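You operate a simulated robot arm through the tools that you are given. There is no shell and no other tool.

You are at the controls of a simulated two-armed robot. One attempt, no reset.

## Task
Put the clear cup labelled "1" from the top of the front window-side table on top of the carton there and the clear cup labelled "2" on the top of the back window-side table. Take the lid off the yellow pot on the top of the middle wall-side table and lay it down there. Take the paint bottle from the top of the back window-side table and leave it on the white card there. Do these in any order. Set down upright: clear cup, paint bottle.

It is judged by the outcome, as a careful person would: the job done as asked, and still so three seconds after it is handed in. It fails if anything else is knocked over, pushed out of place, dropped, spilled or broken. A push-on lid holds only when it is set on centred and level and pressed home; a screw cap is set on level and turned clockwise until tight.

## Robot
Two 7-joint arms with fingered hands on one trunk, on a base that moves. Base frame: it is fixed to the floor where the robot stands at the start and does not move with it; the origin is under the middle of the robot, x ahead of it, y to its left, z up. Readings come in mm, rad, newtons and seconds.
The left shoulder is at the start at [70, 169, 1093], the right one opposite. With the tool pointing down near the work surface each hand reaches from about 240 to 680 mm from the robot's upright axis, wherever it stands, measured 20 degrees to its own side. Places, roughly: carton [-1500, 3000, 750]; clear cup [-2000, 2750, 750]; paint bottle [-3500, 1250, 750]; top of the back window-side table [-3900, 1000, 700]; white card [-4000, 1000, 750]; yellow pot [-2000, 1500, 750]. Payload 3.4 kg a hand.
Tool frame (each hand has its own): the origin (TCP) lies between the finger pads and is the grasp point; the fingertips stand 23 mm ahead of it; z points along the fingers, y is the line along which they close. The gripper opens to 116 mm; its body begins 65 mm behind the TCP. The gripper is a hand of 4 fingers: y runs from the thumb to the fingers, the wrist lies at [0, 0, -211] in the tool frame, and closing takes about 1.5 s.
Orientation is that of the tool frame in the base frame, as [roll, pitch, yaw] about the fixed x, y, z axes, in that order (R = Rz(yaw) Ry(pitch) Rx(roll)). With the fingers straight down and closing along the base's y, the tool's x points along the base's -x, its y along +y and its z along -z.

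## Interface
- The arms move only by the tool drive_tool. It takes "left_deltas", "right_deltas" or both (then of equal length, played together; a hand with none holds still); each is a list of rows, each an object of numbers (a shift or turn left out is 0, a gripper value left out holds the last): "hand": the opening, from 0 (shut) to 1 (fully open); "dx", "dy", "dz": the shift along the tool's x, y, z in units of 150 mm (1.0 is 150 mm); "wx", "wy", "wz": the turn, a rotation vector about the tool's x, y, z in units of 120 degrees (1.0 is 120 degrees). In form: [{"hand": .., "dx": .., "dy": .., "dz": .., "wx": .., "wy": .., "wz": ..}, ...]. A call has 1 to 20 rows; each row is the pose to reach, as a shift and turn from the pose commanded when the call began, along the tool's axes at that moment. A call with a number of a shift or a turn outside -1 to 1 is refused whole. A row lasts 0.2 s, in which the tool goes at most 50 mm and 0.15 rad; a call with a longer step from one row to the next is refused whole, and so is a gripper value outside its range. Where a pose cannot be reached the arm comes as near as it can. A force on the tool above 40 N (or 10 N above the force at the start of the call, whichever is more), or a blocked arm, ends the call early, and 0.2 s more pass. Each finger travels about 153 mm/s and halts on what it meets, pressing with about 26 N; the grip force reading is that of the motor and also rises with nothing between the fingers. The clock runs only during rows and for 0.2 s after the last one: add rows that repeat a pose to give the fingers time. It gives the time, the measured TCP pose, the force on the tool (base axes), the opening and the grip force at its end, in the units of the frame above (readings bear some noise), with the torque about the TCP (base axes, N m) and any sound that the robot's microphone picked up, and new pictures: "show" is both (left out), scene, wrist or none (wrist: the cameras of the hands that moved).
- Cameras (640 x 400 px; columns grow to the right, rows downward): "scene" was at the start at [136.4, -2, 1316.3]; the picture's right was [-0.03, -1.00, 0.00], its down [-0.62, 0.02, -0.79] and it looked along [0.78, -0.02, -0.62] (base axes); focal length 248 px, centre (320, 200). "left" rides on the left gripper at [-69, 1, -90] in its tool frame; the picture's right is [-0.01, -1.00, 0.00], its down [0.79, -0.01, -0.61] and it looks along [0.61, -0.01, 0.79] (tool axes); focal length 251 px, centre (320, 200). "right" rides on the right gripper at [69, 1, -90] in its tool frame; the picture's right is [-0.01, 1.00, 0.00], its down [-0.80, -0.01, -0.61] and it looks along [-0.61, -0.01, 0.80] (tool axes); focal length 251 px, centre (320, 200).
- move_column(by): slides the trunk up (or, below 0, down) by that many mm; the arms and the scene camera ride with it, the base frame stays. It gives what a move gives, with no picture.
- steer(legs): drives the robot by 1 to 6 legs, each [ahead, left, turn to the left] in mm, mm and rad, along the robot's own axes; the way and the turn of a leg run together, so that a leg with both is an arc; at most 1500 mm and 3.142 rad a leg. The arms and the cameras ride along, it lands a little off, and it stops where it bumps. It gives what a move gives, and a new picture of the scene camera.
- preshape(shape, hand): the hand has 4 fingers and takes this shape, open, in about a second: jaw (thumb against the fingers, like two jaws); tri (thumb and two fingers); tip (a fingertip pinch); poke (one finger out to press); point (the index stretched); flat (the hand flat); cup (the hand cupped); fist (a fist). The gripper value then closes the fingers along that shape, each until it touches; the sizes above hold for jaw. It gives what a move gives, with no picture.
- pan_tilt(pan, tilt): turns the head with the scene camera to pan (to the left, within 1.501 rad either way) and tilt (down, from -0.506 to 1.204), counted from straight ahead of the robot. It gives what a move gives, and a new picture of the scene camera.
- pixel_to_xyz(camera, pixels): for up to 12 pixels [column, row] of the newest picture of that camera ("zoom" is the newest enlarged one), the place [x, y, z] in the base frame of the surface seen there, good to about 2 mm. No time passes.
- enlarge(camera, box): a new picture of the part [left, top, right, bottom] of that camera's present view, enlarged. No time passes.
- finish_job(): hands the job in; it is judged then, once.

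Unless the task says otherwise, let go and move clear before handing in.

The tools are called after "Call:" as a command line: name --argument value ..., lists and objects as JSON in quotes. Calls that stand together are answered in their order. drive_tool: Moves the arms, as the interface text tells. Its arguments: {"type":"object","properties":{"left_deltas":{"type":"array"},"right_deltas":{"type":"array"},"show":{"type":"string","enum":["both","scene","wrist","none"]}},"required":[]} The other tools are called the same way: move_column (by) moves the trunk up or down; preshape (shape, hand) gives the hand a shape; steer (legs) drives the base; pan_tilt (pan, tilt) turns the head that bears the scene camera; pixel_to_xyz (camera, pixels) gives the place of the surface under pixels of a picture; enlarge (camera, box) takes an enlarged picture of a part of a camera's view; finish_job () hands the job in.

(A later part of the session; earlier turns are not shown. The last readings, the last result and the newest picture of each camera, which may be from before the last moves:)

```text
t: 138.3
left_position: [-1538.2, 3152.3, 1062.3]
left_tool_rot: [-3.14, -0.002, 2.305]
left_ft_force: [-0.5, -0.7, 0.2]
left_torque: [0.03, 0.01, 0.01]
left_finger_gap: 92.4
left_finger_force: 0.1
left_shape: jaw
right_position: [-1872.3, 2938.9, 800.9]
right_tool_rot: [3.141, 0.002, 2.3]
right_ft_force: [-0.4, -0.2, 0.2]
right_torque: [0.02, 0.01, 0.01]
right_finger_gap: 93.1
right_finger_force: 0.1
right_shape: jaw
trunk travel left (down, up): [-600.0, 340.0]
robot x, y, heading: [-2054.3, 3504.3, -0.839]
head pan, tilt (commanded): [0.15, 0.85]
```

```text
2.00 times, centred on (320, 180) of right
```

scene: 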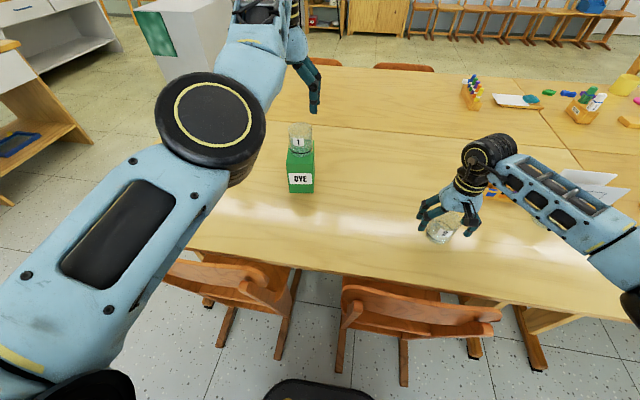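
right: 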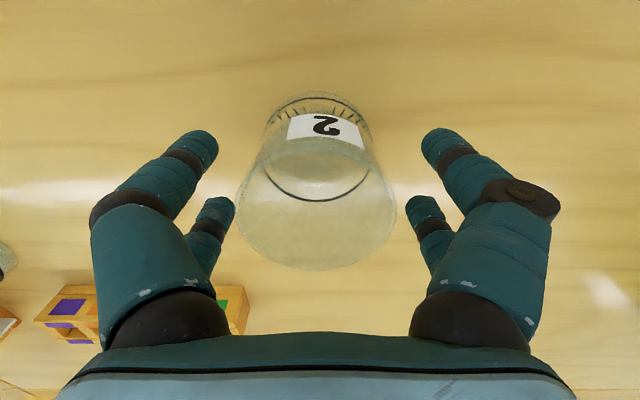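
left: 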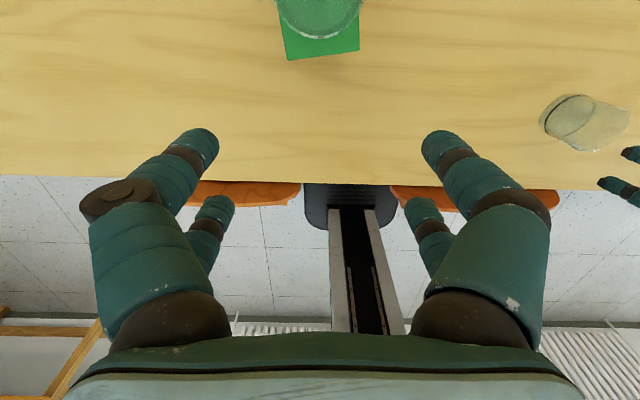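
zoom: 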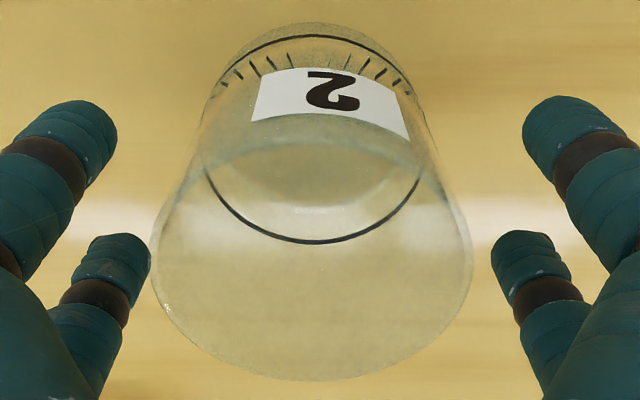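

The rim is at z≈811 and the cup axis lies right under the TCP. I'll lower 6 mm for a firmer hold and close.

Call:
drive_tool --right_deltas '[{"hand": 0.8, "dz": 0.02}, {"hand": 0.8, "dz": 0.04}, {"hand": 0.7, "dz": 0.04}, {"hand": 0.6, "dz": 0.04}, {"hand": 0.5, "dz": 0.04}, {"hand": 0.4, "dz": 0.04}, {"hand": 0.3, "dz": 0.04}, {"hand": 0.2, "dz": 0.04}, {"hand": 0.2, "dz": 0.04}, {"hand": 0.2, "dz": 0.04}]' --show "both"

```text
t: 140.5
left_position: [-1537.5, 3152.0, 1061.7]
left_tool_rot: [3.141, -0.002, 2.305]
left_ft_force: [-0.3, -0.8, 0.2]
left_torque: [0.04, 0.02, 0.03]
left_finger_gap: 92.7
left_finger_force: 0.1
left_shape: jaw
right_position: [-1871.2, 2938.5, 795.4]
right_tool_rot: [3.14, 0.003, 2.301]
right_ft_force: [-0.2, 0.5, 0.6]
right_torque: [0.02, -0.02, 0.0]
right_finger_gap: 46.9
right_finger_force: 26.1
right_shape: jaw
trunk travel left (down, up): [-600.0, 340.0]
robot x, y, heading: [-2055.7, 3502.0, -0.838]
head pan, tilt (commanded): [0.15, 0.85]
```

scene: 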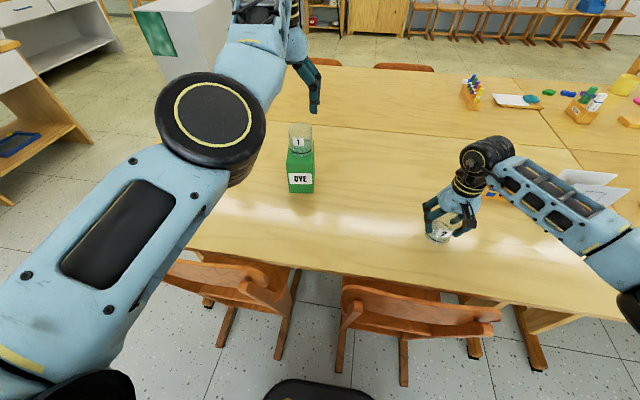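
right: 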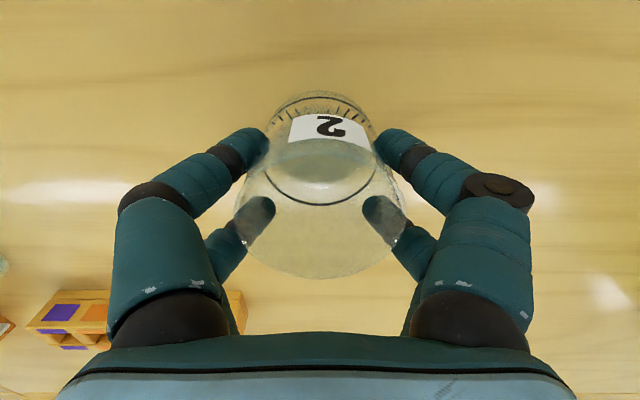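

The right hand holds cup 2 with a 47 mm gap and 26 N. I'll lift it straight up.

Call:
drive_tool --right_deltas '[{"dz": -0.03}, {"dz": -0.08}, {"dz": -0.16}, {"dz": -0.28}, {"dz": -0.42}, {"dz": -0.56}, {"dz": -0.7}, {"dz": -0.85}, {"dz": -1.0}]' --show "both"

Call:
enlarge --camera "scene" --box '[390, 100, 550, 200]'

```text
t: 142.5
left_position: [-1537.0, 3151.2, 1062.3]
left_tool_rot: [3.14, -0.002, 2.303]
left_ft_force: [0.8, -0.3, -0.5]
left_torque: [0.02, 0.0, 0.02]
left_finger_gap: 92.8
left_finger_force: 0.0
left_shape: jaw
right_position: [-1871.1, 2938.9, 945.4]
right_tool_rot: [3.14, 0.002, 2.3]
right_ft_force: [-0.2, -0.2, 0.3]
right_torque: [0.0, 0.0, 0.0]
right_finger_gap: 46.6
right_finger_force: 26.4
right_shape: jaw
trunk travel left (down, up): [-600.0, 340.0]
robot x, y, heading: [-2052.9, 3502.7, -0.835]
head pan, tilt (commanded): [0.15, 0.85]
```

scene: 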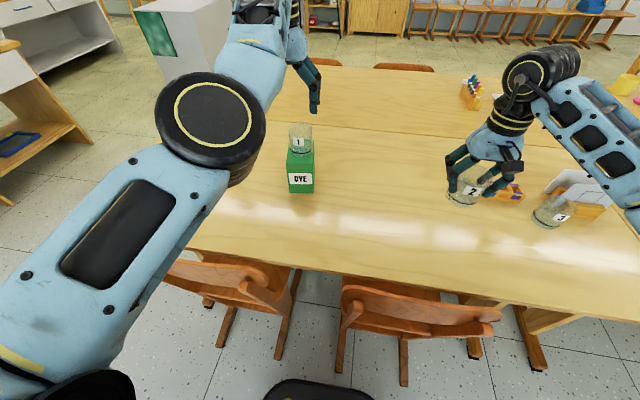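
right: 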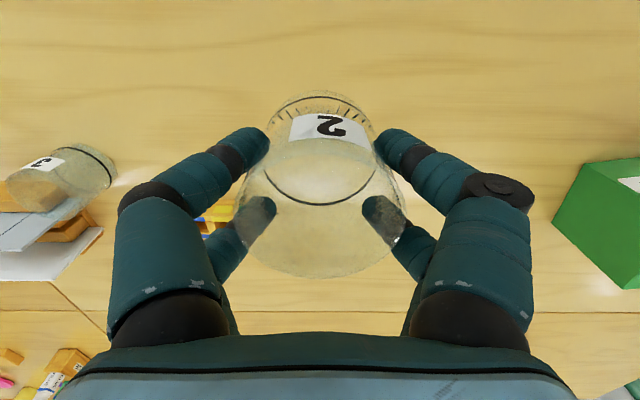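

```text
4.00 times, centred on (470, 150) of scene
```

zoom: 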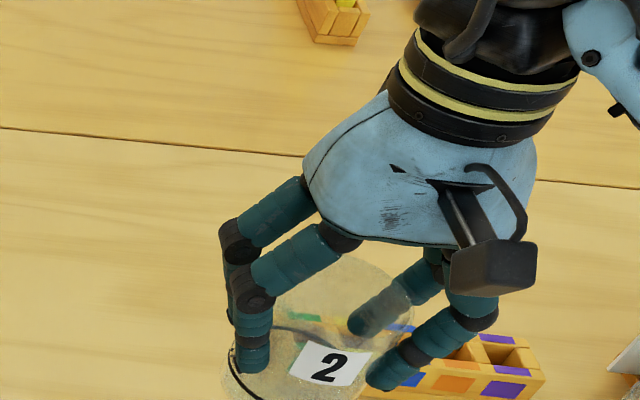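

Cup 2 is up and upright in the right hand. I'll draw both arms back towards the body for the drive to the back table.

Call:
drive_tool --left_deltas '[{"dx": 0.1, "dz": 0.02}, {"dx": 0.2, "dz": 0.04}, {"dx": 0.3, "dz": 0.06}, {"dx": 0.4, "dz": 0.08}, {"dx": 0.5, "dz": 0.1}, {"dx": 0.6, "dz": 0.1}, {"dx": 0.7, "dz": 0.1}, {"dx": 0.8, "dz": 0.1}, {"dx": 0.85, "dz": 0.1}]' --right_deltas '[{"dx": 0.05, "dz": -0.1}, {"dx": 0.15, "dz": -0.2}, {"dx": 0.28, "dz": -0.3}, {"dx": 0.4, "dz": -0.4}, {"dx": 0.52, "dz": -0.5}, {"dx": 0.64, "dz": -0.55}, {"dx": 0.76, "dz": -0.6}, {"dx": 0.88, "dz": -0.6}, {"dx": 0.95, "dz": -0.6}]' --show "scene"

```text
t: 144.5
left_position: [-1541.5, 3151.1, 1068.0]
left_tool_rot: [3.141, 0.0, 2.304]
left_ft_force: [0.0, -0.1, -0.2]
left_torque: [-0.04, -0.03, 0.03]
left_finger_gap: 92.5
left_finger_force: 0.1
left_shape: jaw
left hand out of reach, approached as far as the arm can: row 1, 2, 3, 4, 5, 6, 7, 8, 9
right_position: [-1966.0, 3046.1, 1034.4]
right_tool_rot: [3.139, 0.003, 2.3]
right_ft_force: [-0.8, 0.4, 0.3]
right_torque: [0.01, -0.01, 0.0]
right_finger_gap: 46.3
right_finger_force: 26.6
right_shape: jaw
trunk travel left (down, up): [-600.0, 340.0]
robot x, y, heading: [-2054.8, 3503.3, -0.838]
head pan, tilt (commanded): [0.15, 0.85]
```

scene: 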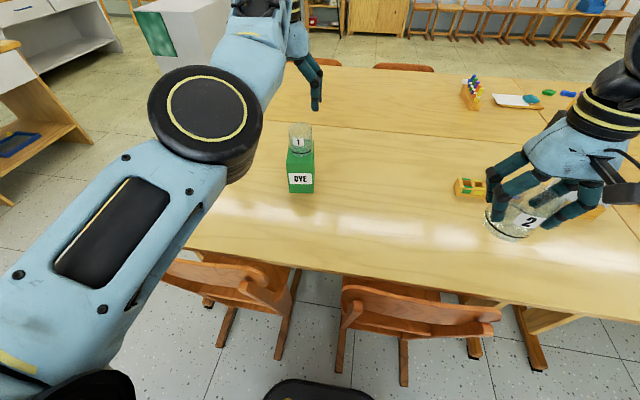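

The left arm is stuck at a joint limit with the tool vertical at that distance. I'll tilt the left tool forward again to free it before retracting.

Call:
drive_tool --left_deltas '[{"wy": -0.04}, {"wy": -0.08}, {"wy": -0.12}, {"wy": -0.16}, {"wy": -0.2}, {"wy": -0.25}]' --show "scene"

```text
t: 145.9
left_position: [-1538.1, 3144.1, 1067.6]
left_tool_rot: [3.139, 0.527, 2.301]
left_ft_force: [-0.7, -0.8, 0.1]
left_torque: [0.01, 0.0, -0.02]
left_finger_gap: 92.3
left_finger_force: 0.2
left_shape: jaw
left hand out of reach, approached as far as the arm can: row 1, 2, 3, 4, 5, 6
right_position: [-1964.9, 3045.1, 1035.1]
right_tool_rot: [3.14, 0.002, 2.3]
right_ft_force: [-0.1, 0.3, -0.5]
right_torque: [0.02, -0.01, -0.01]
right_finger_gap: 46.3
right_finger_force: 26.3
right_shape: jaw
trunk travel left (down, up): [-600.0, 340.0]
robot x, y, heading: [-2052.9, 3499.0, -0.837]
head pan, tilt (commanded): [0.15, 0.85]
```

scene: 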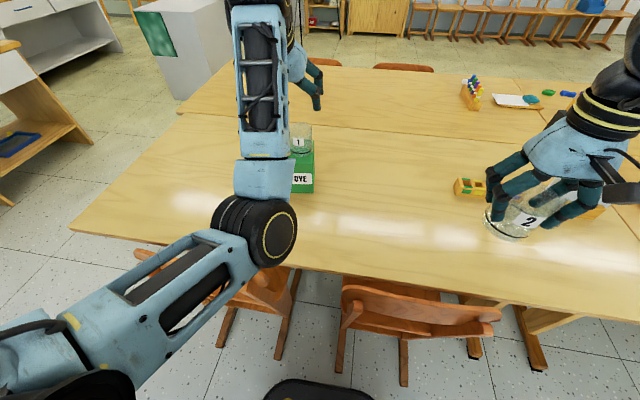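

The tool tilted but the arm still can't come back. I'll move the left hand sideways to the left to free the elbow.

Call:
drive_tool --left_deltas '[{"dy": 0.1}, {"dy": 0.2}, {"dy": 0.3}, {"dy": 0.4}, {"dy": 0.5}, {"dy": 0.6}]' --show "scene"

```text
t: 147.3
left_position: [-1468.9, 3206.3, 1066.5]
left_tool_rot: [3.141, 0.524, 2.303]
left_ft_force: [0.6, 0.7, -0.5]
left_torque: [-0.02, 0.01, 0.0]
left_finger_gap: 92.6
left_finger_force: 0.1
left_shape: jaw
right_position: [-1964.7, 3045.9, 1035.3]
right_tool_rot: [3.141, 0.003, 2.3]
right_ft_force: [0.3, -0.5, -0.6]
right_torque: [-0.01, 0.03, -0.02]
right_finger_gap: 46.5
right_finger_force: 25.9
right_shape: jaw
trunk travel left (down, up): [-600.0, 340.0]
robot x, y, heading: [-2049.0, 3502.8, -0.84]
head pan, tilt (commanded): [0.15, 0.85]
```

scene: 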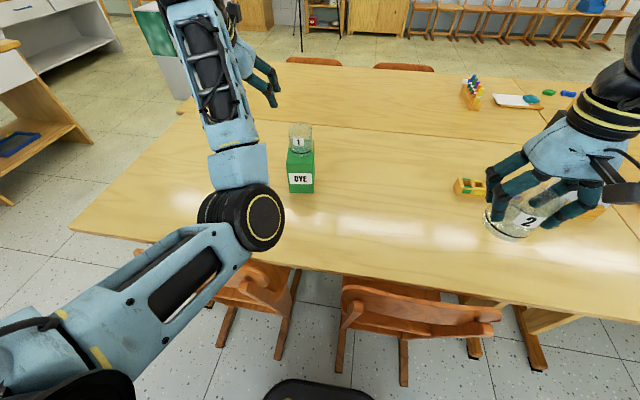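

That freed it and the arm moved as asked. I'll now bring the tilted hand back 100 mm.

Call:
drive_tool --left_deltas '[{"dx": 0.1, "dz": -0.058, "dy": 0.05}, {"dx": 0.2, "dz": -0.115, "dy": 0.1}, {"dx": 0.3, "dz": -0.173, "dy": 0.15}, {"dx": 0.4, "dz": -0.231, "dy": 0.2}, {"dx": 0.5, "dz": -0.289, "dy": 0.2}, {"dx": 0.577, "dz": -0.333, "dy": 0.2}]' --show "scene"

```text
t: 148.7
left_position: [-1454.4, 3265.9, 1041.4]
left_tool_rot: [3.14, 0.525, 2.304]
left_ft_force: [0.8, 0.0, 0.4]
left_torque: [0.02, 0.02, 0.0]
left_finger_gap: 92.7
left_finger_force: 0.1
left_shape: jaw
left hand out of reach, approached as far as the arm can: row 1, 2, 3, 4, 5, 6
right_position: [-1964.9, 3044.2, 1034.6]
right_tool_rot: [3.138, 0.002, 2.301]
right_ft_force: [0.1, 0.1, -0.4]
right_torque: [-0.01, -0.02, 0.01]
right_finger_gap: 46.2
right_finger_force: 25.6
right_shape: jaw
trunk travel left (down, up): [-600.0, 340.0]
robot x, y, heading: [-2051.7, 3503.7, -0.841]
head pan, tilt (commanded): [0.15, 0.85]
```

scene: 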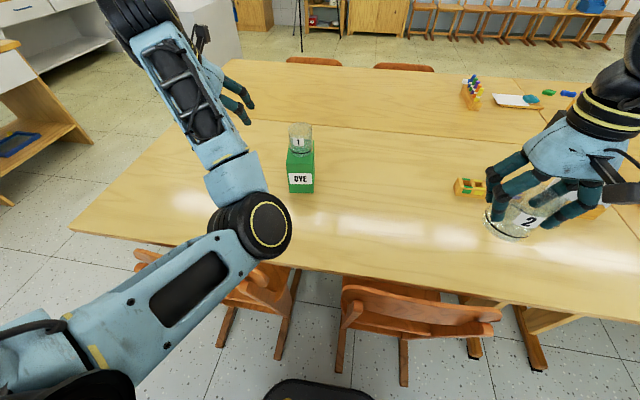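

The arm came back partly, but the elbow is still folded forward. I'll move the hand further left and lower so the elbow can swing outwards.

Call:
drive_tool --left_deltas '[{"dy": 0.15, "dx": 0.03, "dz": 0.05}, {"dy": 0.3, "dx": 0.06, "dz": 0.1}, {"dy": 0.45, "dx": 0.09, "dz": 0.15}, {"dy": 0.6, "dx": 0.12, "dz": 0.2}, {"dy": 0.75, "dx": 0.15, "dz": 0.26}, {"dy": 0.9, "dx": 0.2, "dz": 0.346}]' --show "scene"

```text
t: 150.1
left_position: [-1356.2, 3357.4, 980.6]
left_tool_rot: [3.141, 0.523, 2.304]
left_ft_force: [0.1, 0.3, -0.8]
left_torque: [-0.02, 0.04, 0.0]
left_finger_gap: 92.7
left_finger_force: 0.0
left_shape: jaw
right_position: [-1963.9, 3044.3, 1035.3]
right_tool_rot: [3.141, 0.0, 2.3]
right_ft_force: [0.1, -0.8, -0.8]
right_torque: [0.0, -0.02, -0.03]
right_finger_gap: 46.3
right_finger_force: 26.2
right_shape: jaw
trunk travel left (down, up): [-600.0, 340.0]
robot x, y, heading: [-2051.2, 3502.2, -0.837]
head pan, tilt (commanded): [0.15, 0.85]
```

scene: 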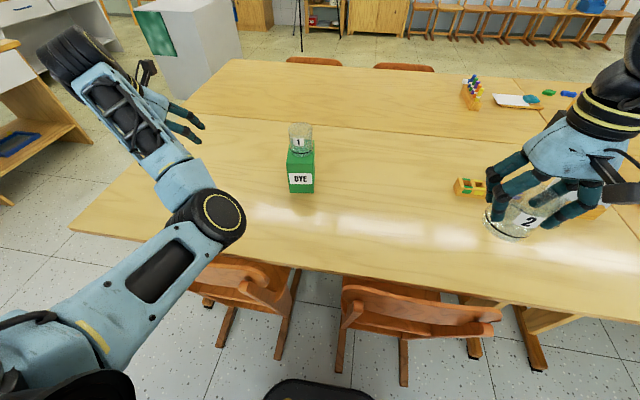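

It moved freely. I'll now untilt the tool here and bring it back a little.

Call:
drive_tool --left_deltas '[{"wy": 0.04}, {"wy": 0.08}, {"wy": 0.12}, {"wy": 0.16}, {"wy": 0.2}, {"wy": 0.25}]' --show "scene"

```text
t: 151.5
left_position: [-1355.8, 3355.0, 983.1]
left_tool_rot: [-3.141, -0.002, 2.304]
left_ft_force: [0.0, -0.3, -0.6]
left_torque: [0.01, -0.05, 0.02]
left_finger_gap: 92.4
left_finger_force: 0.1
left_shape: jaw
right_position: [-1964.5, 3045.3, 1035.2]
right_tool_rot: [3.139, 0.002, 2.301]
right_ft_force: [-0.3, 0.7, 0.3]
right_torque: [-0.03, 0.0, -0.01]
right_finger_gap: 46.6
right_finger_force: 26.1
right_shape: jaw
trunk travel left (down, up): [-600.0, 340.0]
robot x, y, heading: [-2051.5, 3502.9, -0.834]
head pan, tilt (commanded): [0.15, 0.85]
```

scene: 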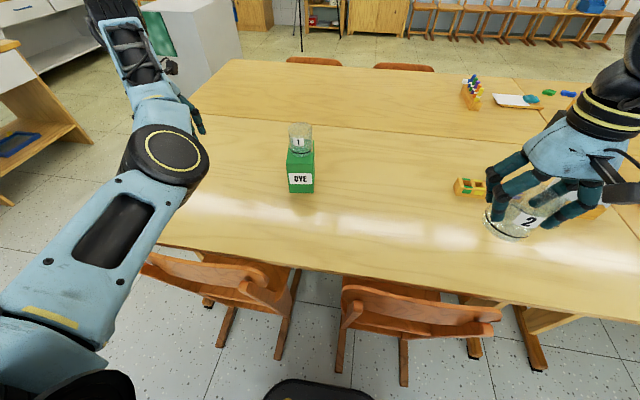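

The tool is vertical again at the new place. I'll bring it back 130 mm towards the body.

Call:
drive_tool --left_deltas '[{"dx": 0.12}, {"dx": 0.24}, {"dx": 0.36}, {"dx": 0.48}, {"dx": 0.6}, {"dx": 0.72}, {"dx": 0.87}]' --show "scene"

```text
t: 153.1
left_position: [-1443.1, 3453.8, 982.1]
left_tool_rot: [3.14, 0.002, 2.302]
left_ft_force: [-0.3, 0.6, 0.0]
left_torque: [0.01, 0.0, 0.02]
left_finger_gap: 92.8
left_finger_force: 0.0
left_shape: jaw
right_position: [-1965.1, 3045.5, 1035.4]
right_tool_rot: [3.14, 0.004, 2.3]
right_ft_force: [0.4, -0.1, 0.7]
right_torque: [0.02, 0.01, -0.01]
right_finger_gap: 46.4
right_finger_force: 26.0
right_shape: jaw
trunk travel left (down, up): [-600.0, 340.0]
robot x, y, heading: [-2054.3, 3503.8, -0.839]
head pan, tilt (commanded): [0.15, 0.85]
```

scene: 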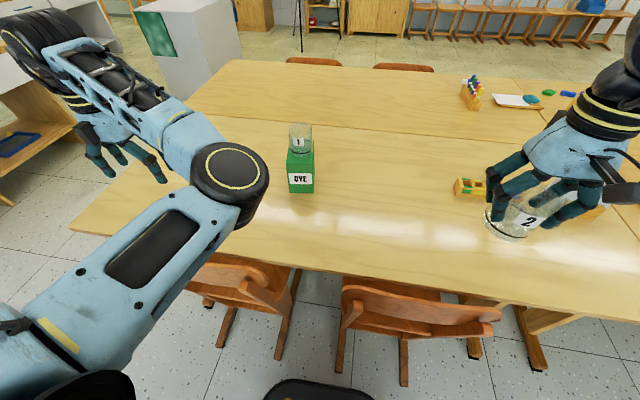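

The elbow now sits in front of the body with the forearm pointing left. I'll bring the hand a little inward and back to tidy it for driving.

Call:
drive_tool --left_deltas '[{"dx": 0.1, "dy": -0.1, "dz": -0.05}, {"dx": 0.2, "dy": -0.2, "dz": -0.1}, {"dx": 0.3, "dy": -0.3, "dz": -0.15}, {"dx": 0.4, "dy": -0.4, "dz": -0.2}, {"dx": 0.4, "dy": -0.55, "dz": -0.25}, {"dx": 0.4, "dy": -0.7, "dz": -0.3}]' --show "scene"

```text
t: 154.5
left_position: [-1464.9, 3463.5, 1007.0]
left_tool_rot: [3.139, -0.001, 2.304]
left_ft_force: [-0.1, 0.4, 0.1]
left_torque: [-0.01, 0.01, 0.02]
left_finger_gap: 92.6
left_finger_force: 0.1
left_shape: jaw
left hand out of reach, approached as far as the arm can: row 1, 2, 3, 4, 5, 6
right_position: [-1965.4, 3044.2, 1035.6]
right_tool_rot: [3.139, 0.002, 2.301]
right_ft_force: [0.5, 0.6, -0.5]
right_torque: [0.03, 0.03, -0.03]
right_finger_gap: 46.3
right_finger_force: 26.0
right_shape: jaw
trunk travel left (down, up): [-600.0, 340.0]
robot x, y, heading: [-2054.2, 3500.6, -0.838]
head pan, tilt (commanded): [0.15, 0.85]
```

scene: 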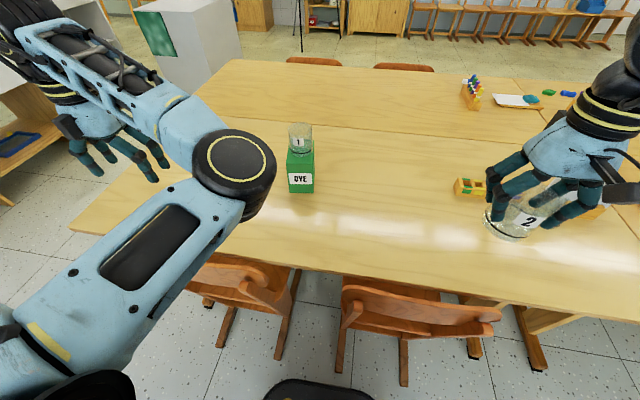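

The left hand can stay in this pose, since it is well above the furniture. I'll raise the trunk, back into the aisle, and slide towards the back table with cup 2 in the right hand.

Call:
move_column --by 200

Call:
steer --legs '[[-400, 0, 0], [0, -1400, 0]]'

Call:
pan_tilt --pan -0.9 --tilt 0.55

```text
t: 156.7
left_position: [-1463.9, 3464.2, 1208.8]
left_tool_rot: [3.141, 0.0, 2.304]
left_ft_force: [0.8, 0.7, -0.5]
left_torque: [0.01, 0.03, 0.02]
left_finger_gap: 92.5
left_finger_force: 0.1
left_shape: jaw
right_position: [-1965.1, 3043.6, 1235.7]
right_tool_rot: [3.141, 0.002, 2.299]
right_ft_force: [-0.2, 0.5, -0.3]
right_torque: [0.0, -0.02, 0.0]
right_finger_gap: 46.1
right_finger_force: 26.1
right_shape: jaw
trunk travel left (down, up): [-800.0, 140.0]
robot x, y, heading: [-2051.5, 3501.6, -0.838]
head pan, tilt (commanded): [0.15, 0.85]
```

```text
t: 165.7
left_position: [-2756.3, 2828.4, 1207.5]
left_tool_rot: [-3.142, 0.0, 2.319]
left_ft_force: [0.1, 0.5, 0.8]
left_torque: [0.0, -0.01, 0.01]
left_finger_gap: 92.6
left_finger_force: 0.0
left_shape: jaw
right_position: [-3251.3, 2400.9, 1235.4]
right_tool_rot: [3.14, 0.002, 2.315]
right_ft_force: [0.0, 0.2, -0.2]
right_torque: [0.02, 0.0, 0.03]
right_finger_gap: 46.3
right_finger_force: 26.0
right_shape: jaw
trunk travel left (down, up): [-800.0, 140.0]
robot x, y, heading: [-3345.2, 2856.2, -0.819]
head pan, tilt (commanded): [0.15, 0.85]
```

scene: 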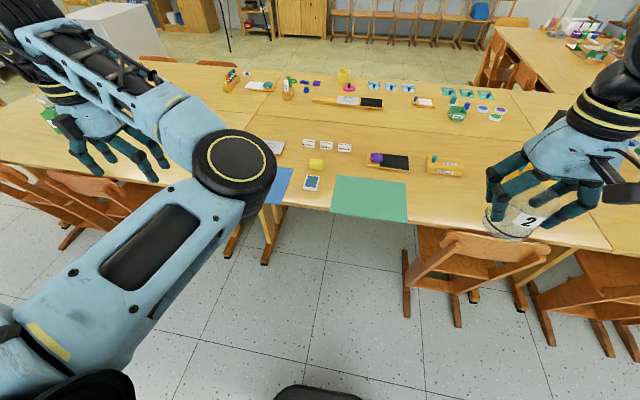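

```text
t: 167.0
left_position: [-2758.4, 2827.7, 1207.4]
left_tool_rot: [3.14, 0.0, 2.321]
left_ft_force: [0.6, -1.1, -0.2]
left_torque: [0.02, 0.01, -0.01]
left_finger_gap: 92.7
left_finger_force: 0.1
left_shape: jaw
right_position: [-3251.8, 2400.9, 1234.9]
right_tool_rot: [3.139, 0.003, 2.315]
right_ft_force: [-1.5, -0.5, -0.5]
right_torque: [0.04, 0.01, -0.04]
right_finger_gap: 46.2
right_finger_force: 25.7
right_shape: jaw
trunk travel left (down, up): [-800.0, 140.0]
robot x, y, heading: [-3345.4, 2856.7, -0.822]
head pan, tilt (commanded): [-0.901, 0.55]
```

scene: 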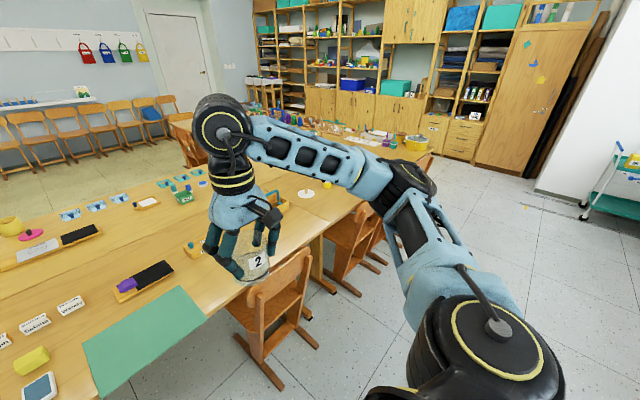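

The aisle stays clear, and my heading has drifted slightly. I'll correct it and slide a further 1.1 m towards the back.

Call:
steer --legs '[[0, 0, -0.03], [0, -1100, 0]]'

Call:
pan_tilt --pan -0.5 --tilt 0.6

```text
t: 172.9
left_position: [-3574.8, 2096.9, 1208.2]
left_tool_rot: [-3.14, 0.0, 2.285]
left_ft_force: [-0.6, 0.3, -0.2]
left_torque: [-0.02, 0.02, -0.02]
left_finger_gap: 92.5
left_finger_force: 0.1
left_shape: jaw
right_position: [-4081.7, 1687.6, 1234.8]
right_tool_rot: [3.141, 0.003, 2.282]
right_ft_force: [-0.2, 0.0, 0.0]
right_torque: [-0.02, -0.03, 0.03]
right_finger_gap: 46.2
right_finger_force: 25.7
right_shape: jaw
trunk travel left (down, up): [-800.0, 140.0]
robot x, y, heading: [-4158.3, 2138.5, -0.857]
head pan, tilt (commanded): [-0.901, 0.55]
```

scene: 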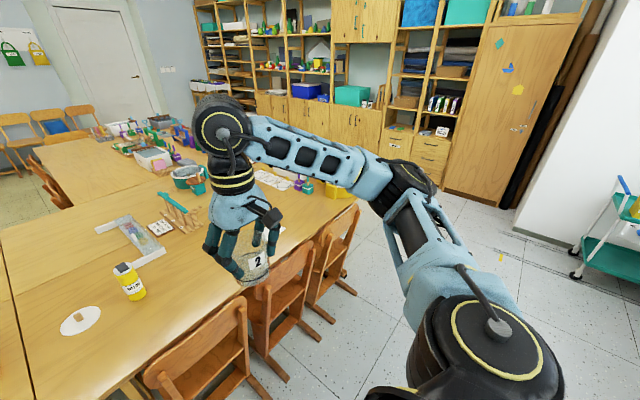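

```text
t: 173.8
left_position: [-3575.7, 2095.8, 1208.4]
left_tool_rot: [-3.141, -0.001, 2.285]
left_ft_force: [0.3, -0.2, -0.1]
left_torque: [0.04, -0.03, 0.0]
left_finger_gap: 92.7
left_finger_force: 0.1
left_shape: jaw
right_position: [-4082.1, 1686.7, 1235.4]
right_tool_rot: [3.139, 0.002, 2.283]
right_ft_force: [-0.3, -0.8, -0.3]
right_torque: [0.01, 0.01, 0.03]
right_finger_gap: 46.4
right_finger_force: 26.1
right_shape: jaw
trunk travel left (down, up): [-800.0, 140.0]
robot x, y, heading: [-4161.9, 2143.9, -0.848]
head pan, tilt (commanded): [-0.499, 0.6]
```

scene: 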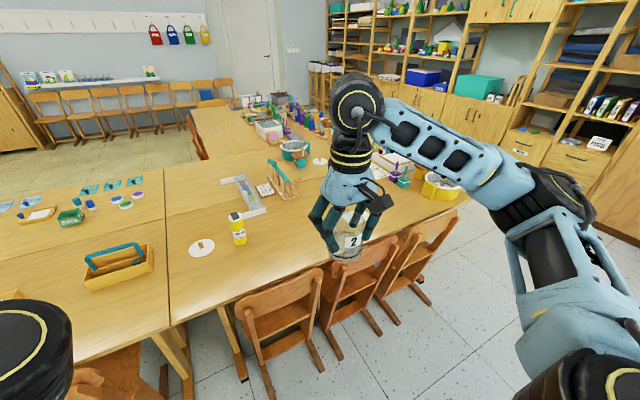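

The yellow bottle is at (238,228) with a round white item at (201,248). I'll zoom in to identify the white card and measure positions.

Call:
enlarge --camera "scene" --box '[160, 140, 320, 260]'

Call:
enlarge --camera "scene" --box '[230, 110, 480, 240]'

Call:
pixel_to_xyz --camera "scene" --pixels '[[238, 228], [201, 248], [266, 190], [236, 216], [350, 218], [400, 215], [168, 325], [430, 215], [270, 395], [330, 372], [380, 345], [300, 240]]'

```text
3.33 times, centred on (240, 200) of scene
```

zoom: 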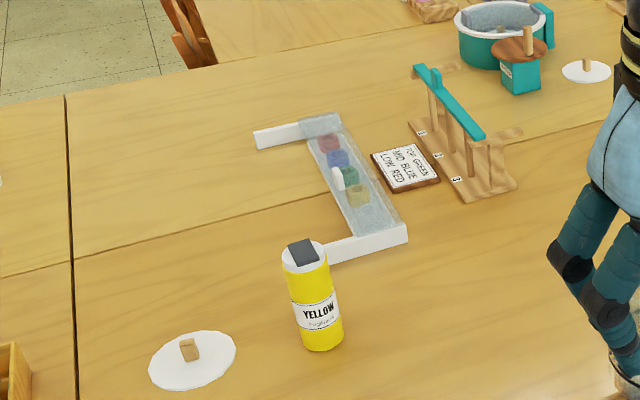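

```text
2.56 times, centred on (355, 175) of scene
```

zoom: 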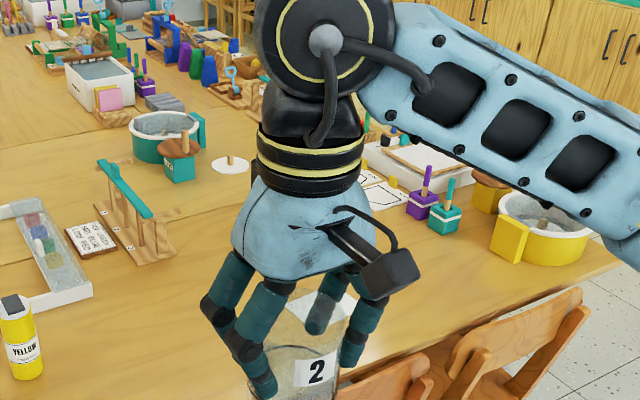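

```text
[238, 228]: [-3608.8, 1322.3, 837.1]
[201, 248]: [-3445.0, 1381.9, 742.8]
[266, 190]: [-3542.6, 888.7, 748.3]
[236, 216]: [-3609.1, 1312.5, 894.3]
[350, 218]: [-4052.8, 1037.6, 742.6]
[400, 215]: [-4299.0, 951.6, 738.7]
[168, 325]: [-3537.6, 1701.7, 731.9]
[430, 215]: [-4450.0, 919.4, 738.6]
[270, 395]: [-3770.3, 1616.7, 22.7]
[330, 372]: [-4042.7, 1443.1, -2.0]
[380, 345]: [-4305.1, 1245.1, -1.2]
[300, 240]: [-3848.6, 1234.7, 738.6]
```

The white card lies behind my right hand near (-4053,1038), and the bottle is at about (-3609,1318) and 155 mm tall. I'll look down at the chairs to find where I can stand.

Call:
pan_tilt --pan 0.25 --tilt 0.9

Call:
pan_tilt --pan -0.3 --tilt 0.9

```text
t: 174.9
left_position: [-3574.9, 2096.8, 1207.6]
left_tool_rot: [3.141, 0.001, 2.286]
left_ft_force: [0.2, 0.4, 0.0]
left_torque: [0.0, 0.0, 0.02]
left_finger_gap: 92.4
left_finger_force: 0.0
left_shape: jaw
right_position: [-4082.8, 1685.6, 1234.8]
right_tool_rot: [3.14, 0.002, 2.283]
right_ft_force: [0.1, 0.0, -0.9]
right_torque: [-0.01, -0.02, 0.01]
right_finger_gap: 46.3
right_finger_force: 25.5
right_shape: jaw
trunk travel left (down, up): [-800.0, 140.0]
robot x, y, heading: [-4164.5, 2145.0, -0.855]
head pan, tilt (commanded): [0.25, 0.901]
```

scene: 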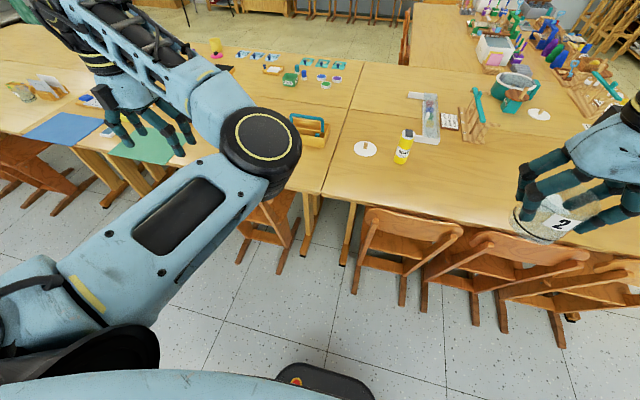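

```text
t: 175.9
left_position: [-3576.1, 2096.3, 1208.3]
left_tool_rot: [-3.141, -0.001, 2.288]
left_ft_force: [1.1, 0.1, 0.6]
left_torque: [0.02, -0.02, 0.01]
left_finger_gap: 92.6
left_finger_force: 0.0
left_shape: jaw
right_position: [-4083.1, 1685.3, 1235.4]
right_tool_rot: [3.14, 0.002, 2.282]
right_ft_force: [-0.4, 0.6, -0.6]
right_torque: [-0.02, -0.02, 0.02]
right_finger_gap: 46.2
right_finger_force: 26.1
right_shape: jaw
trunk travel left (down, up): [-800.0, 140.0]
robot x, y, heading: [-4158.8, 2143.3, -0.853]
head pan, tilt (commanded): [-0.3, 0.901]
```

scene: 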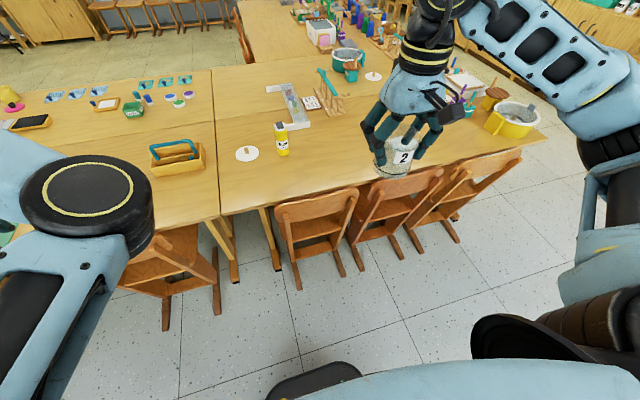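

Three chairs are lined up at the back table and one at the middle table. I'll measure all their feet and the table legs.

Call:
pixel_to_xyz --camera "scene" --pixels '[[217, 312], [165, 328], [298, 288], [341, 275], [359, 269], [401, 257], [421, 253], [458, 241], [236, 280], [277, 268], [245, 153], [281, 140]]'

Call:
enlarge --camera "scene" --box '[210, 70, 370, 170]'

Call:
pixel_to_xyz --camera "zoom" --pixels '[[285, 225], [270, 260], [298, 260], [285, 290], [283, 305], [283, 215], [150, 330], [390, 130]]'

```text
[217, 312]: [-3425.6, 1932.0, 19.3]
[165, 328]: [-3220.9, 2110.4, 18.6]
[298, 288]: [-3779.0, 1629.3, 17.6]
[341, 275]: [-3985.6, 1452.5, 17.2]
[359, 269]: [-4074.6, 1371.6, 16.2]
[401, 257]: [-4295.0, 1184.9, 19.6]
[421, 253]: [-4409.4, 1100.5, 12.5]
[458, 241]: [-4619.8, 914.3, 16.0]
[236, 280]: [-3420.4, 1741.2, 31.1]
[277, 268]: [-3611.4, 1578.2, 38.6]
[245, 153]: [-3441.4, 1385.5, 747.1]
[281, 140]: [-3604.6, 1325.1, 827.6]
```

```text
4.00 times, centred on (290, 120) of scene
```

zoom: 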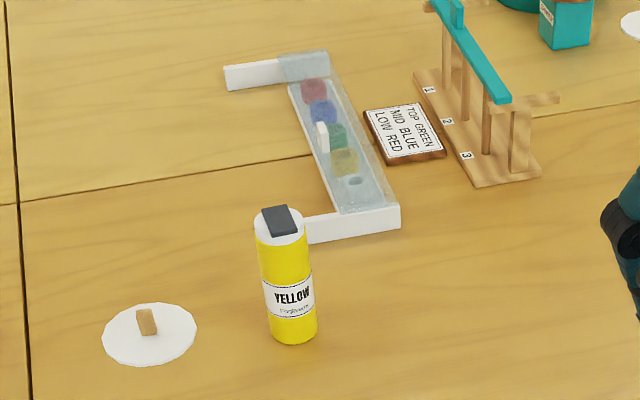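

```text
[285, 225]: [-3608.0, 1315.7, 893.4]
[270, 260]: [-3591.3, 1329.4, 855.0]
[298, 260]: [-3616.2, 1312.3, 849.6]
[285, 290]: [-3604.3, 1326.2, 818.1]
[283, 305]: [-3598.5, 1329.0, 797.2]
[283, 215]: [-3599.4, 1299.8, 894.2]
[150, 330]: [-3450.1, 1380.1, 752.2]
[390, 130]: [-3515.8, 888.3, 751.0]
```

The chair feet end near v≈3720, so I can stand just behind them and still reach with a vertical tool. I'll drive in, lower the trunk, and look for a free spot for cup 2 between the bottle and the card.

Call:
steer --legs '[[0, -165, 0], [370, 0, 0]]'

Call:
move_column --by -200

Call:
pan_tilt --pan -0.2 --tilt 0.8

```text
t: 179.2
left_position: [-3456.6, 1707.0, 1208.5]
left_tool_rot: [3.141, 0.001, 2.284]
left_ft_force: [0.4, -0.2, 0.8]
left_torque: [0.02, -0.03, -0.01]
left_finger_gap: 92.7
left_finger_force: 0.0
left_shape: jaw
right_position: [-3965.3, 1299.0, 1235.4]
right_tool_rot: [3.14, 0.002, 2.28]
right_ft_force: [-0.1, -0.7, -1.1]
right_torque: [0.04, 0.0, -0.02]
right_finger_gap: 46.3
right_finger_force: 26.3
right_shape: jaw
trunk travel left (down, up): [-800.0, 140.0]
robot x, y, heading: [-4042.9, 1758.1, -0.861]
head pan, tilt (commanded): [-0.3, 0.901]
```

scene: 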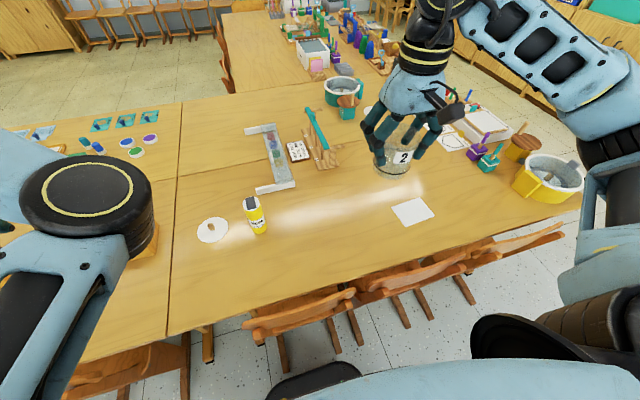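

```text
t: 181.4
left_position: [-3455.4, 1707.0, 1008.0]
left_tool_rot: [3.142, 0.0, 2.282]
left_ft_force: [-0.1, 0.4, -0.1]
left_torque: [-0.02, 0.03, 0.03]
left_finger_gap: 92.6
left_finger_force: 0.2
left_shape: jaw
right_position: [-3965.7, 1298.5, 1035.9]
right_tool_rot: [3.142, 0.004, 2.28]
right_ft_force: [-0.2, 0.2, -0.9]
right_torque: [0.0, -0.01, -0.02]
right_finger_gap: 46.6
right_finger_force: 25.8
right_shape: jaw
trunk travel left (down, up): [-600.0, 340.0]
robot x, y, heading: [-4042.2, 1756.0, -0.859]
head pan, tilt (commanded): [-0.3, 0.901]
```

```text
t: 182.1
left_position: [-3455.8, 1706.5, 1007.8]
left_tool_rot: [3.141, -0.001, 2.282]
left_ft_force: [0.3, -0.3, 0.6]
left_torque: [-0.02, -0.03, 0.01]
left_finger_gap: 92.8
left_finger_force: 0.1
left_shape: jaw
right_position: [-3964.3, 1298.1, 1036.1]
right_tool_rot: [3.139, 0.002, 2.28]
right_ft_force: [-1.1, 0.3, -0.1]
right_torque: [-0.02, -0.01, -0.04]
right_finger_gap: 46.3
right_finger_force: 25.7
right_shape: jaw
trunk travel left (down, up): [-600.0, 340.0]
robot x, y, heading: [-4043.3, 1756.3, -0.858]
head pan, tilt (commanded): [-0.201, 0.799]
```

scene: 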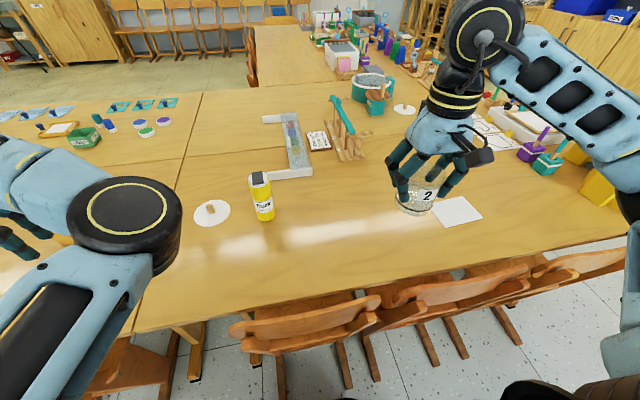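

The white card is now visible at (458,210), along with the bottle at (262,200) and free table between them. I'll measure these precisely.

Call:
enlarge --camera "scene" --box '[200, 150, 360, 250]'

Call:
pixel_to_xyz --camera "zoom" --pixels '[[235, 105], [215, 110], [255, 110], [222, 200], [265, 200], [245, 235], [260, 275], [228, 150], [275, 150], [420, 300], [480, 260], [560, 230]]'

Call:
pixel_to_xyz --camera "scene" --pixels '[[433, 204], [460, 197], [481, 215], [445, 227], [458, 211], [350, 220], [330, 225], [345, 245], [420, 188], [428, 195]]'

```text
4.00 times, centred on (280, 200) of scene
```

zoom: 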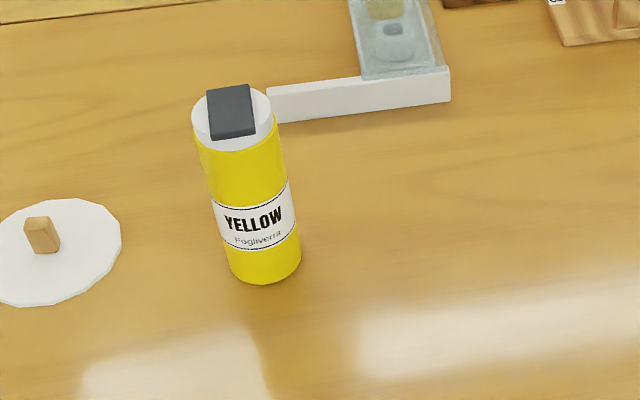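

```text
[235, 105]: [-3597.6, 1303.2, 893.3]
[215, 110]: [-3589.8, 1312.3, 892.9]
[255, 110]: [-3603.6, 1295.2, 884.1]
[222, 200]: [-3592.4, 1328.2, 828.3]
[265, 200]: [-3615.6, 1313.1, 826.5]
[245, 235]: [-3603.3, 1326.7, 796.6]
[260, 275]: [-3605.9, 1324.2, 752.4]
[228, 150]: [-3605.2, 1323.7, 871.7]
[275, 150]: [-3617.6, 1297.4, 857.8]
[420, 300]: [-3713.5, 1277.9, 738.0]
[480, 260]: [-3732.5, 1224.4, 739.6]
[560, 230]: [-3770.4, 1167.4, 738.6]
```

```text
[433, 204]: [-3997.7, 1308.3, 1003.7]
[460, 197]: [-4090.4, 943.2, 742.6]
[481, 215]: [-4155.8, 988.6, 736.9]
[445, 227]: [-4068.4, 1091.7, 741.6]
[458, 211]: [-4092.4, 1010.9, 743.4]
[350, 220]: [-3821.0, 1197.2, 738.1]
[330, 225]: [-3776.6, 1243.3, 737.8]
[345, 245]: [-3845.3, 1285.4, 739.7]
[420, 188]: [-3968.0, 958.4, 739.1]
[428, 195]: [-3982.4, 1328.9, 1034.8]
```

The bottle axis fits at (-3593,1304), and the card is about 135 × 80 mm centred near (-4079,1017). I'll take cup 2 to the free spot at (-3825,1205).

Call:
drive_tool --right_deltas '[{"dx": -0.14, "dy": 0.04, "dz": 0.05}, {"dx": -0.28, "dy": 0.08, "dz": 0.12}, {"dx": -0.42, "dy": 0.12, "dz": 0.2}, {"dx": -0.56, "dy": 0.17, "dz": 0.28}, {"dx": -0.7, "dy": 0.21, "dz": 0.36}, {"dx": -0.85, "dy": 0.25, "dz": 0.45}, {"dx": -1.0, "dy": 0.3, "dz": 0.55}, {"dx": -1.0, "dy": 0.3, "dz": 0.6}]' --show "both"

```text
t: 183.9
left_position: [-3456.1, 1705.8, 1009.9]
left_tool_rot: [-3.141, -0.001, 2.283]
left_ft_force: [0.9, -0.3, -0.4]
left_torque: [0.01, 0.03, -0.02]
left_finger_gap: 92.2
left_finger_force: 0.0
left_shape: jaw
right_position: [-3830.3, 1212.6, 945.6]
right_tool_rot: [3.139, 0.0, 2.277]
right_ft_force: [-0.1, -0.6, -0.5]
right_torque: [-0.01, -0.03, -0.03]
right_finger_gap: 46.0
right_finger_force: 25.8
right_shape: jaw
trunk travel left (down, up): [-600.0, 340.0]
robot x, y, heading: [-4041.4, 1753.8, -0.863]
head pan, tilt (commanded): [-0.201, 0.799]
```

scene: 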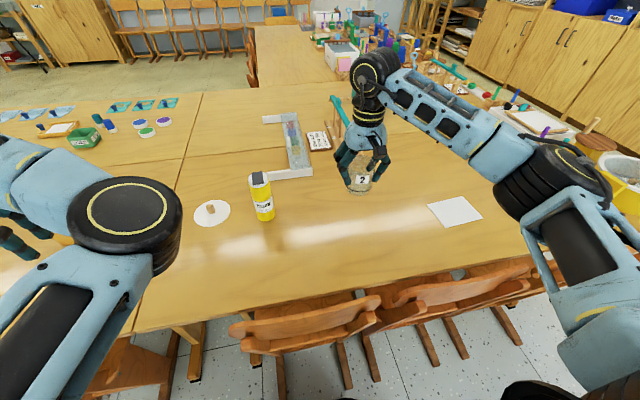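
right: 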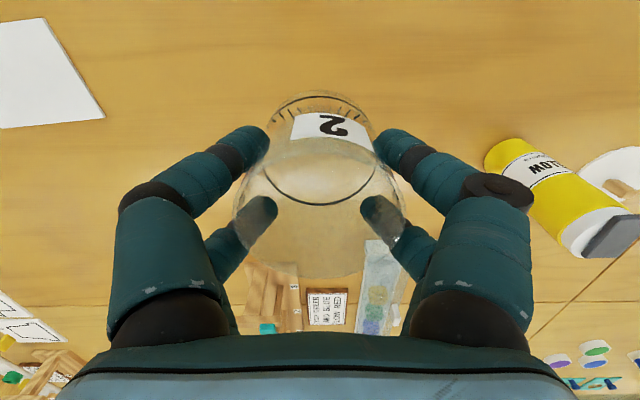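

The spot below cup 2 is free, and the card is now fully visible. I'll measure the card's corners and lower the cup to just above the table.

Call:
pixel_to_xyz --camera "scene" --pixels '[[430, 205], [461, 198], [480, 216], [447, 226], [455, 211], [360, 200], [340, 190], [375, 205]]'

Call:
drive_tool --right_deltas '[{"dz": 0.2}, {"dz": 0.4}, {"dz": 0.58}, {"dz": 0.72}, {"dz": 0.83}, {"dz": 0.9}, {"dz": 0.93}]' --show "scene"

Call:
enlarge --camera "scene" --box '[300, 130, 460, 230]'

```text
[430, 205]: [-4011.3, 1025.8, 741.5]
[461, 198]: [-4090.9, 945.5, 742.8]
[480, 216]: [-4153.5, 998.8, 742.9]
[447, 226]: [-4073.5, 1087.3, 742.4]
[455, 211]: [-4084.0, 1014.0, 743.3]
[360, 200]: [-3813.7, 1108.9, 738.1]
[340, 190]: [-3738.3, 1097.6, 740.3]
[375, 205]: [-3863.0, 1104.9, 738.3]
```

```text
t: 185.5
left_position: [-3454.7, 1706.1, 1008.4]
left_tool_rot: [-3.141, 0.0, 2.283]
left_ft_force: [0.4, 0.3, -0.9]
left_torque: [0.0, 0.0, 0.02]
left_finger_gap: 92.6
left_finger_force: 0.1
left_shape: jaw
right_position: [-3832.3, 1212.9, 804.5]
right_tool_rot: [3.14, 0.003, 2.278]
right_ft_force: [-0.1, 0.0, -1.2]
right_torque: [0.01, -0.02, 0.03]
right_finger_gap: 45.9
right_finger_force: 26.4
right_shape: jaw
trunk travel left (down, up): [-600.0, 340.0]
robot x, y, heading: [-4043.6, 1758.6, -0.858]
head pan, tilt (commanded): [-0.201, 0.799]
```

scene: 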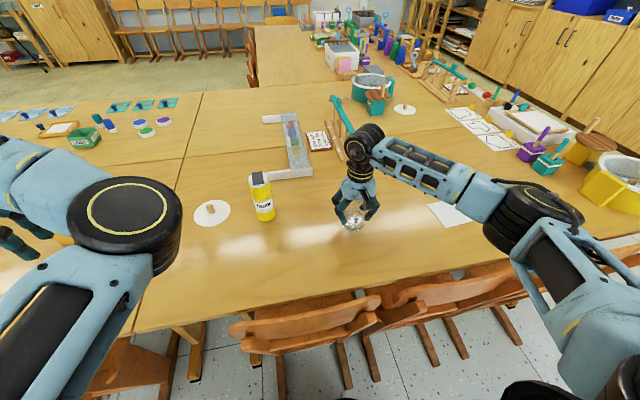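

```text
4.00 times, centred on (380, 180) of scene
```

zoom: 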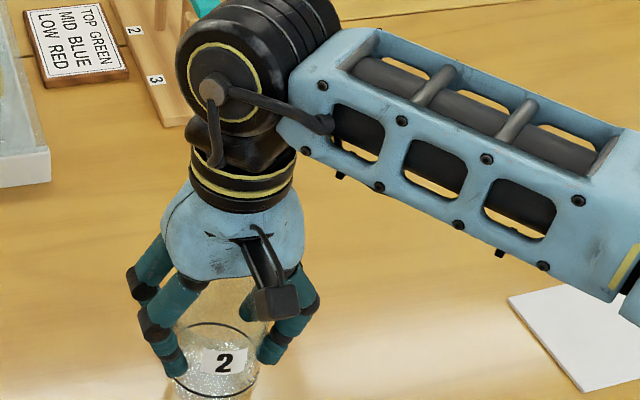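

Cup 2 is about 9 mm above the table. I'll lower it in small steps until contact.

Call:
drive_tool --right_deltas '[{"dz": 0.02}, {"dz": 0.035}, {"dz": 0.047}, {"dz": 0.047}]' --show "none"

Call:
drive_tool --right_deltas '[{"dz": 0.007}, {"dz": 0.013}, {"dz": 0.013}]' --show "none"

```text
t: 186.5
left_position: [-3455.9, 1707.6, 1007.8]
left_tool_rot: [-3.141, 0.0, 2.283]
left_ft_force: [0.0, 1.0, -0.2]
left_torque: [-0.02, 0.0, 0.02]
left_finger_gap: 92.6
left_finger_force: 0.0
left_shape: jaw
right_position: [-3832.5, 1213.5, 799.4]
right_tool_rot: [3.14, 0.002, 2.281]
right_ft_force: [0.4, 0.5, -0.9]
right_torque: [0.03, 0.01, -0.01]
right_finger_gap: 45.7
right_finger_force: 26.2
right_shape: jaw
trunk travel left (down, up): [-600.0, 340.0]
robot x, y, heading: [-4044.3, 1757.5, -0.858]
head pan, tilt (commanded): [-0.201, 0.799]
```

```text
t: 187.3
left_position: [-3454.9, 1705.6, 1007.9]
left_tool_rot: [3.14, 0.001, 2.285]
left_ft_force: [0.6, 0.6, 0.2]
left_torque: [-0.01, 0.05, -0.01]
left_finger_gap: 92.7
left_finger_force: 0.1
left_shape: jaw
right_position: [-3831.8, 1213.0, 796.4]
right_tool_rot: [3.141, 0.001, 2.277]
right_ft_force: [-0.1, -0.3, 0.5]
right_torque: [0.02, 0.02, -0.01]
right_finger_gap: 45.9
right_finger_force: 26.5
right_shape: jaw
trunk travel left (down, up): [-600.0, 340.0]
robot x, y, heading: [-4046.2, 1755.0, -0.858]
head pan, tilt (commanded): [-0.201, 0.799]
```

No contact yet at z=796. I'll continue down 1 mm at a time.

Call:
drive_tool --right_deltas '[{"dz": 0.007}, {"dz": 0.013}, {"dz": 0.013}]' --show "none"

```text
t: 188.1
left_position: [-3454.9, 1706.4, 1007.0]
left_tool_rot: [3.141, 0.0, 2.283]
left_ft_force: [0.5, 0.0, 0.4]
left_torque: [-0.01, 0.01, -0.02]
left_finger_gap: 92.5
left_finger_force: 0.1
left_shape: jaw
right_position: [-3831.6, 1213.3, 795.1]
right_tool_rot: [3.14, 0.001, 2.281]
right_ft_force: [-0.1, 0.5, -0.1]
right_torque: [0.05, -0.01, 0.01]
right_finger_gap: 45.9
right_finger_force: 25.9
right_shape: jaw
trunk travel left (down, up): [-600.0, 340.0]
robot x, y, heading: [-4038.3, 1757.3, -0.861]
head pan, tilt (commanded): [-0.201, 0.799]
```

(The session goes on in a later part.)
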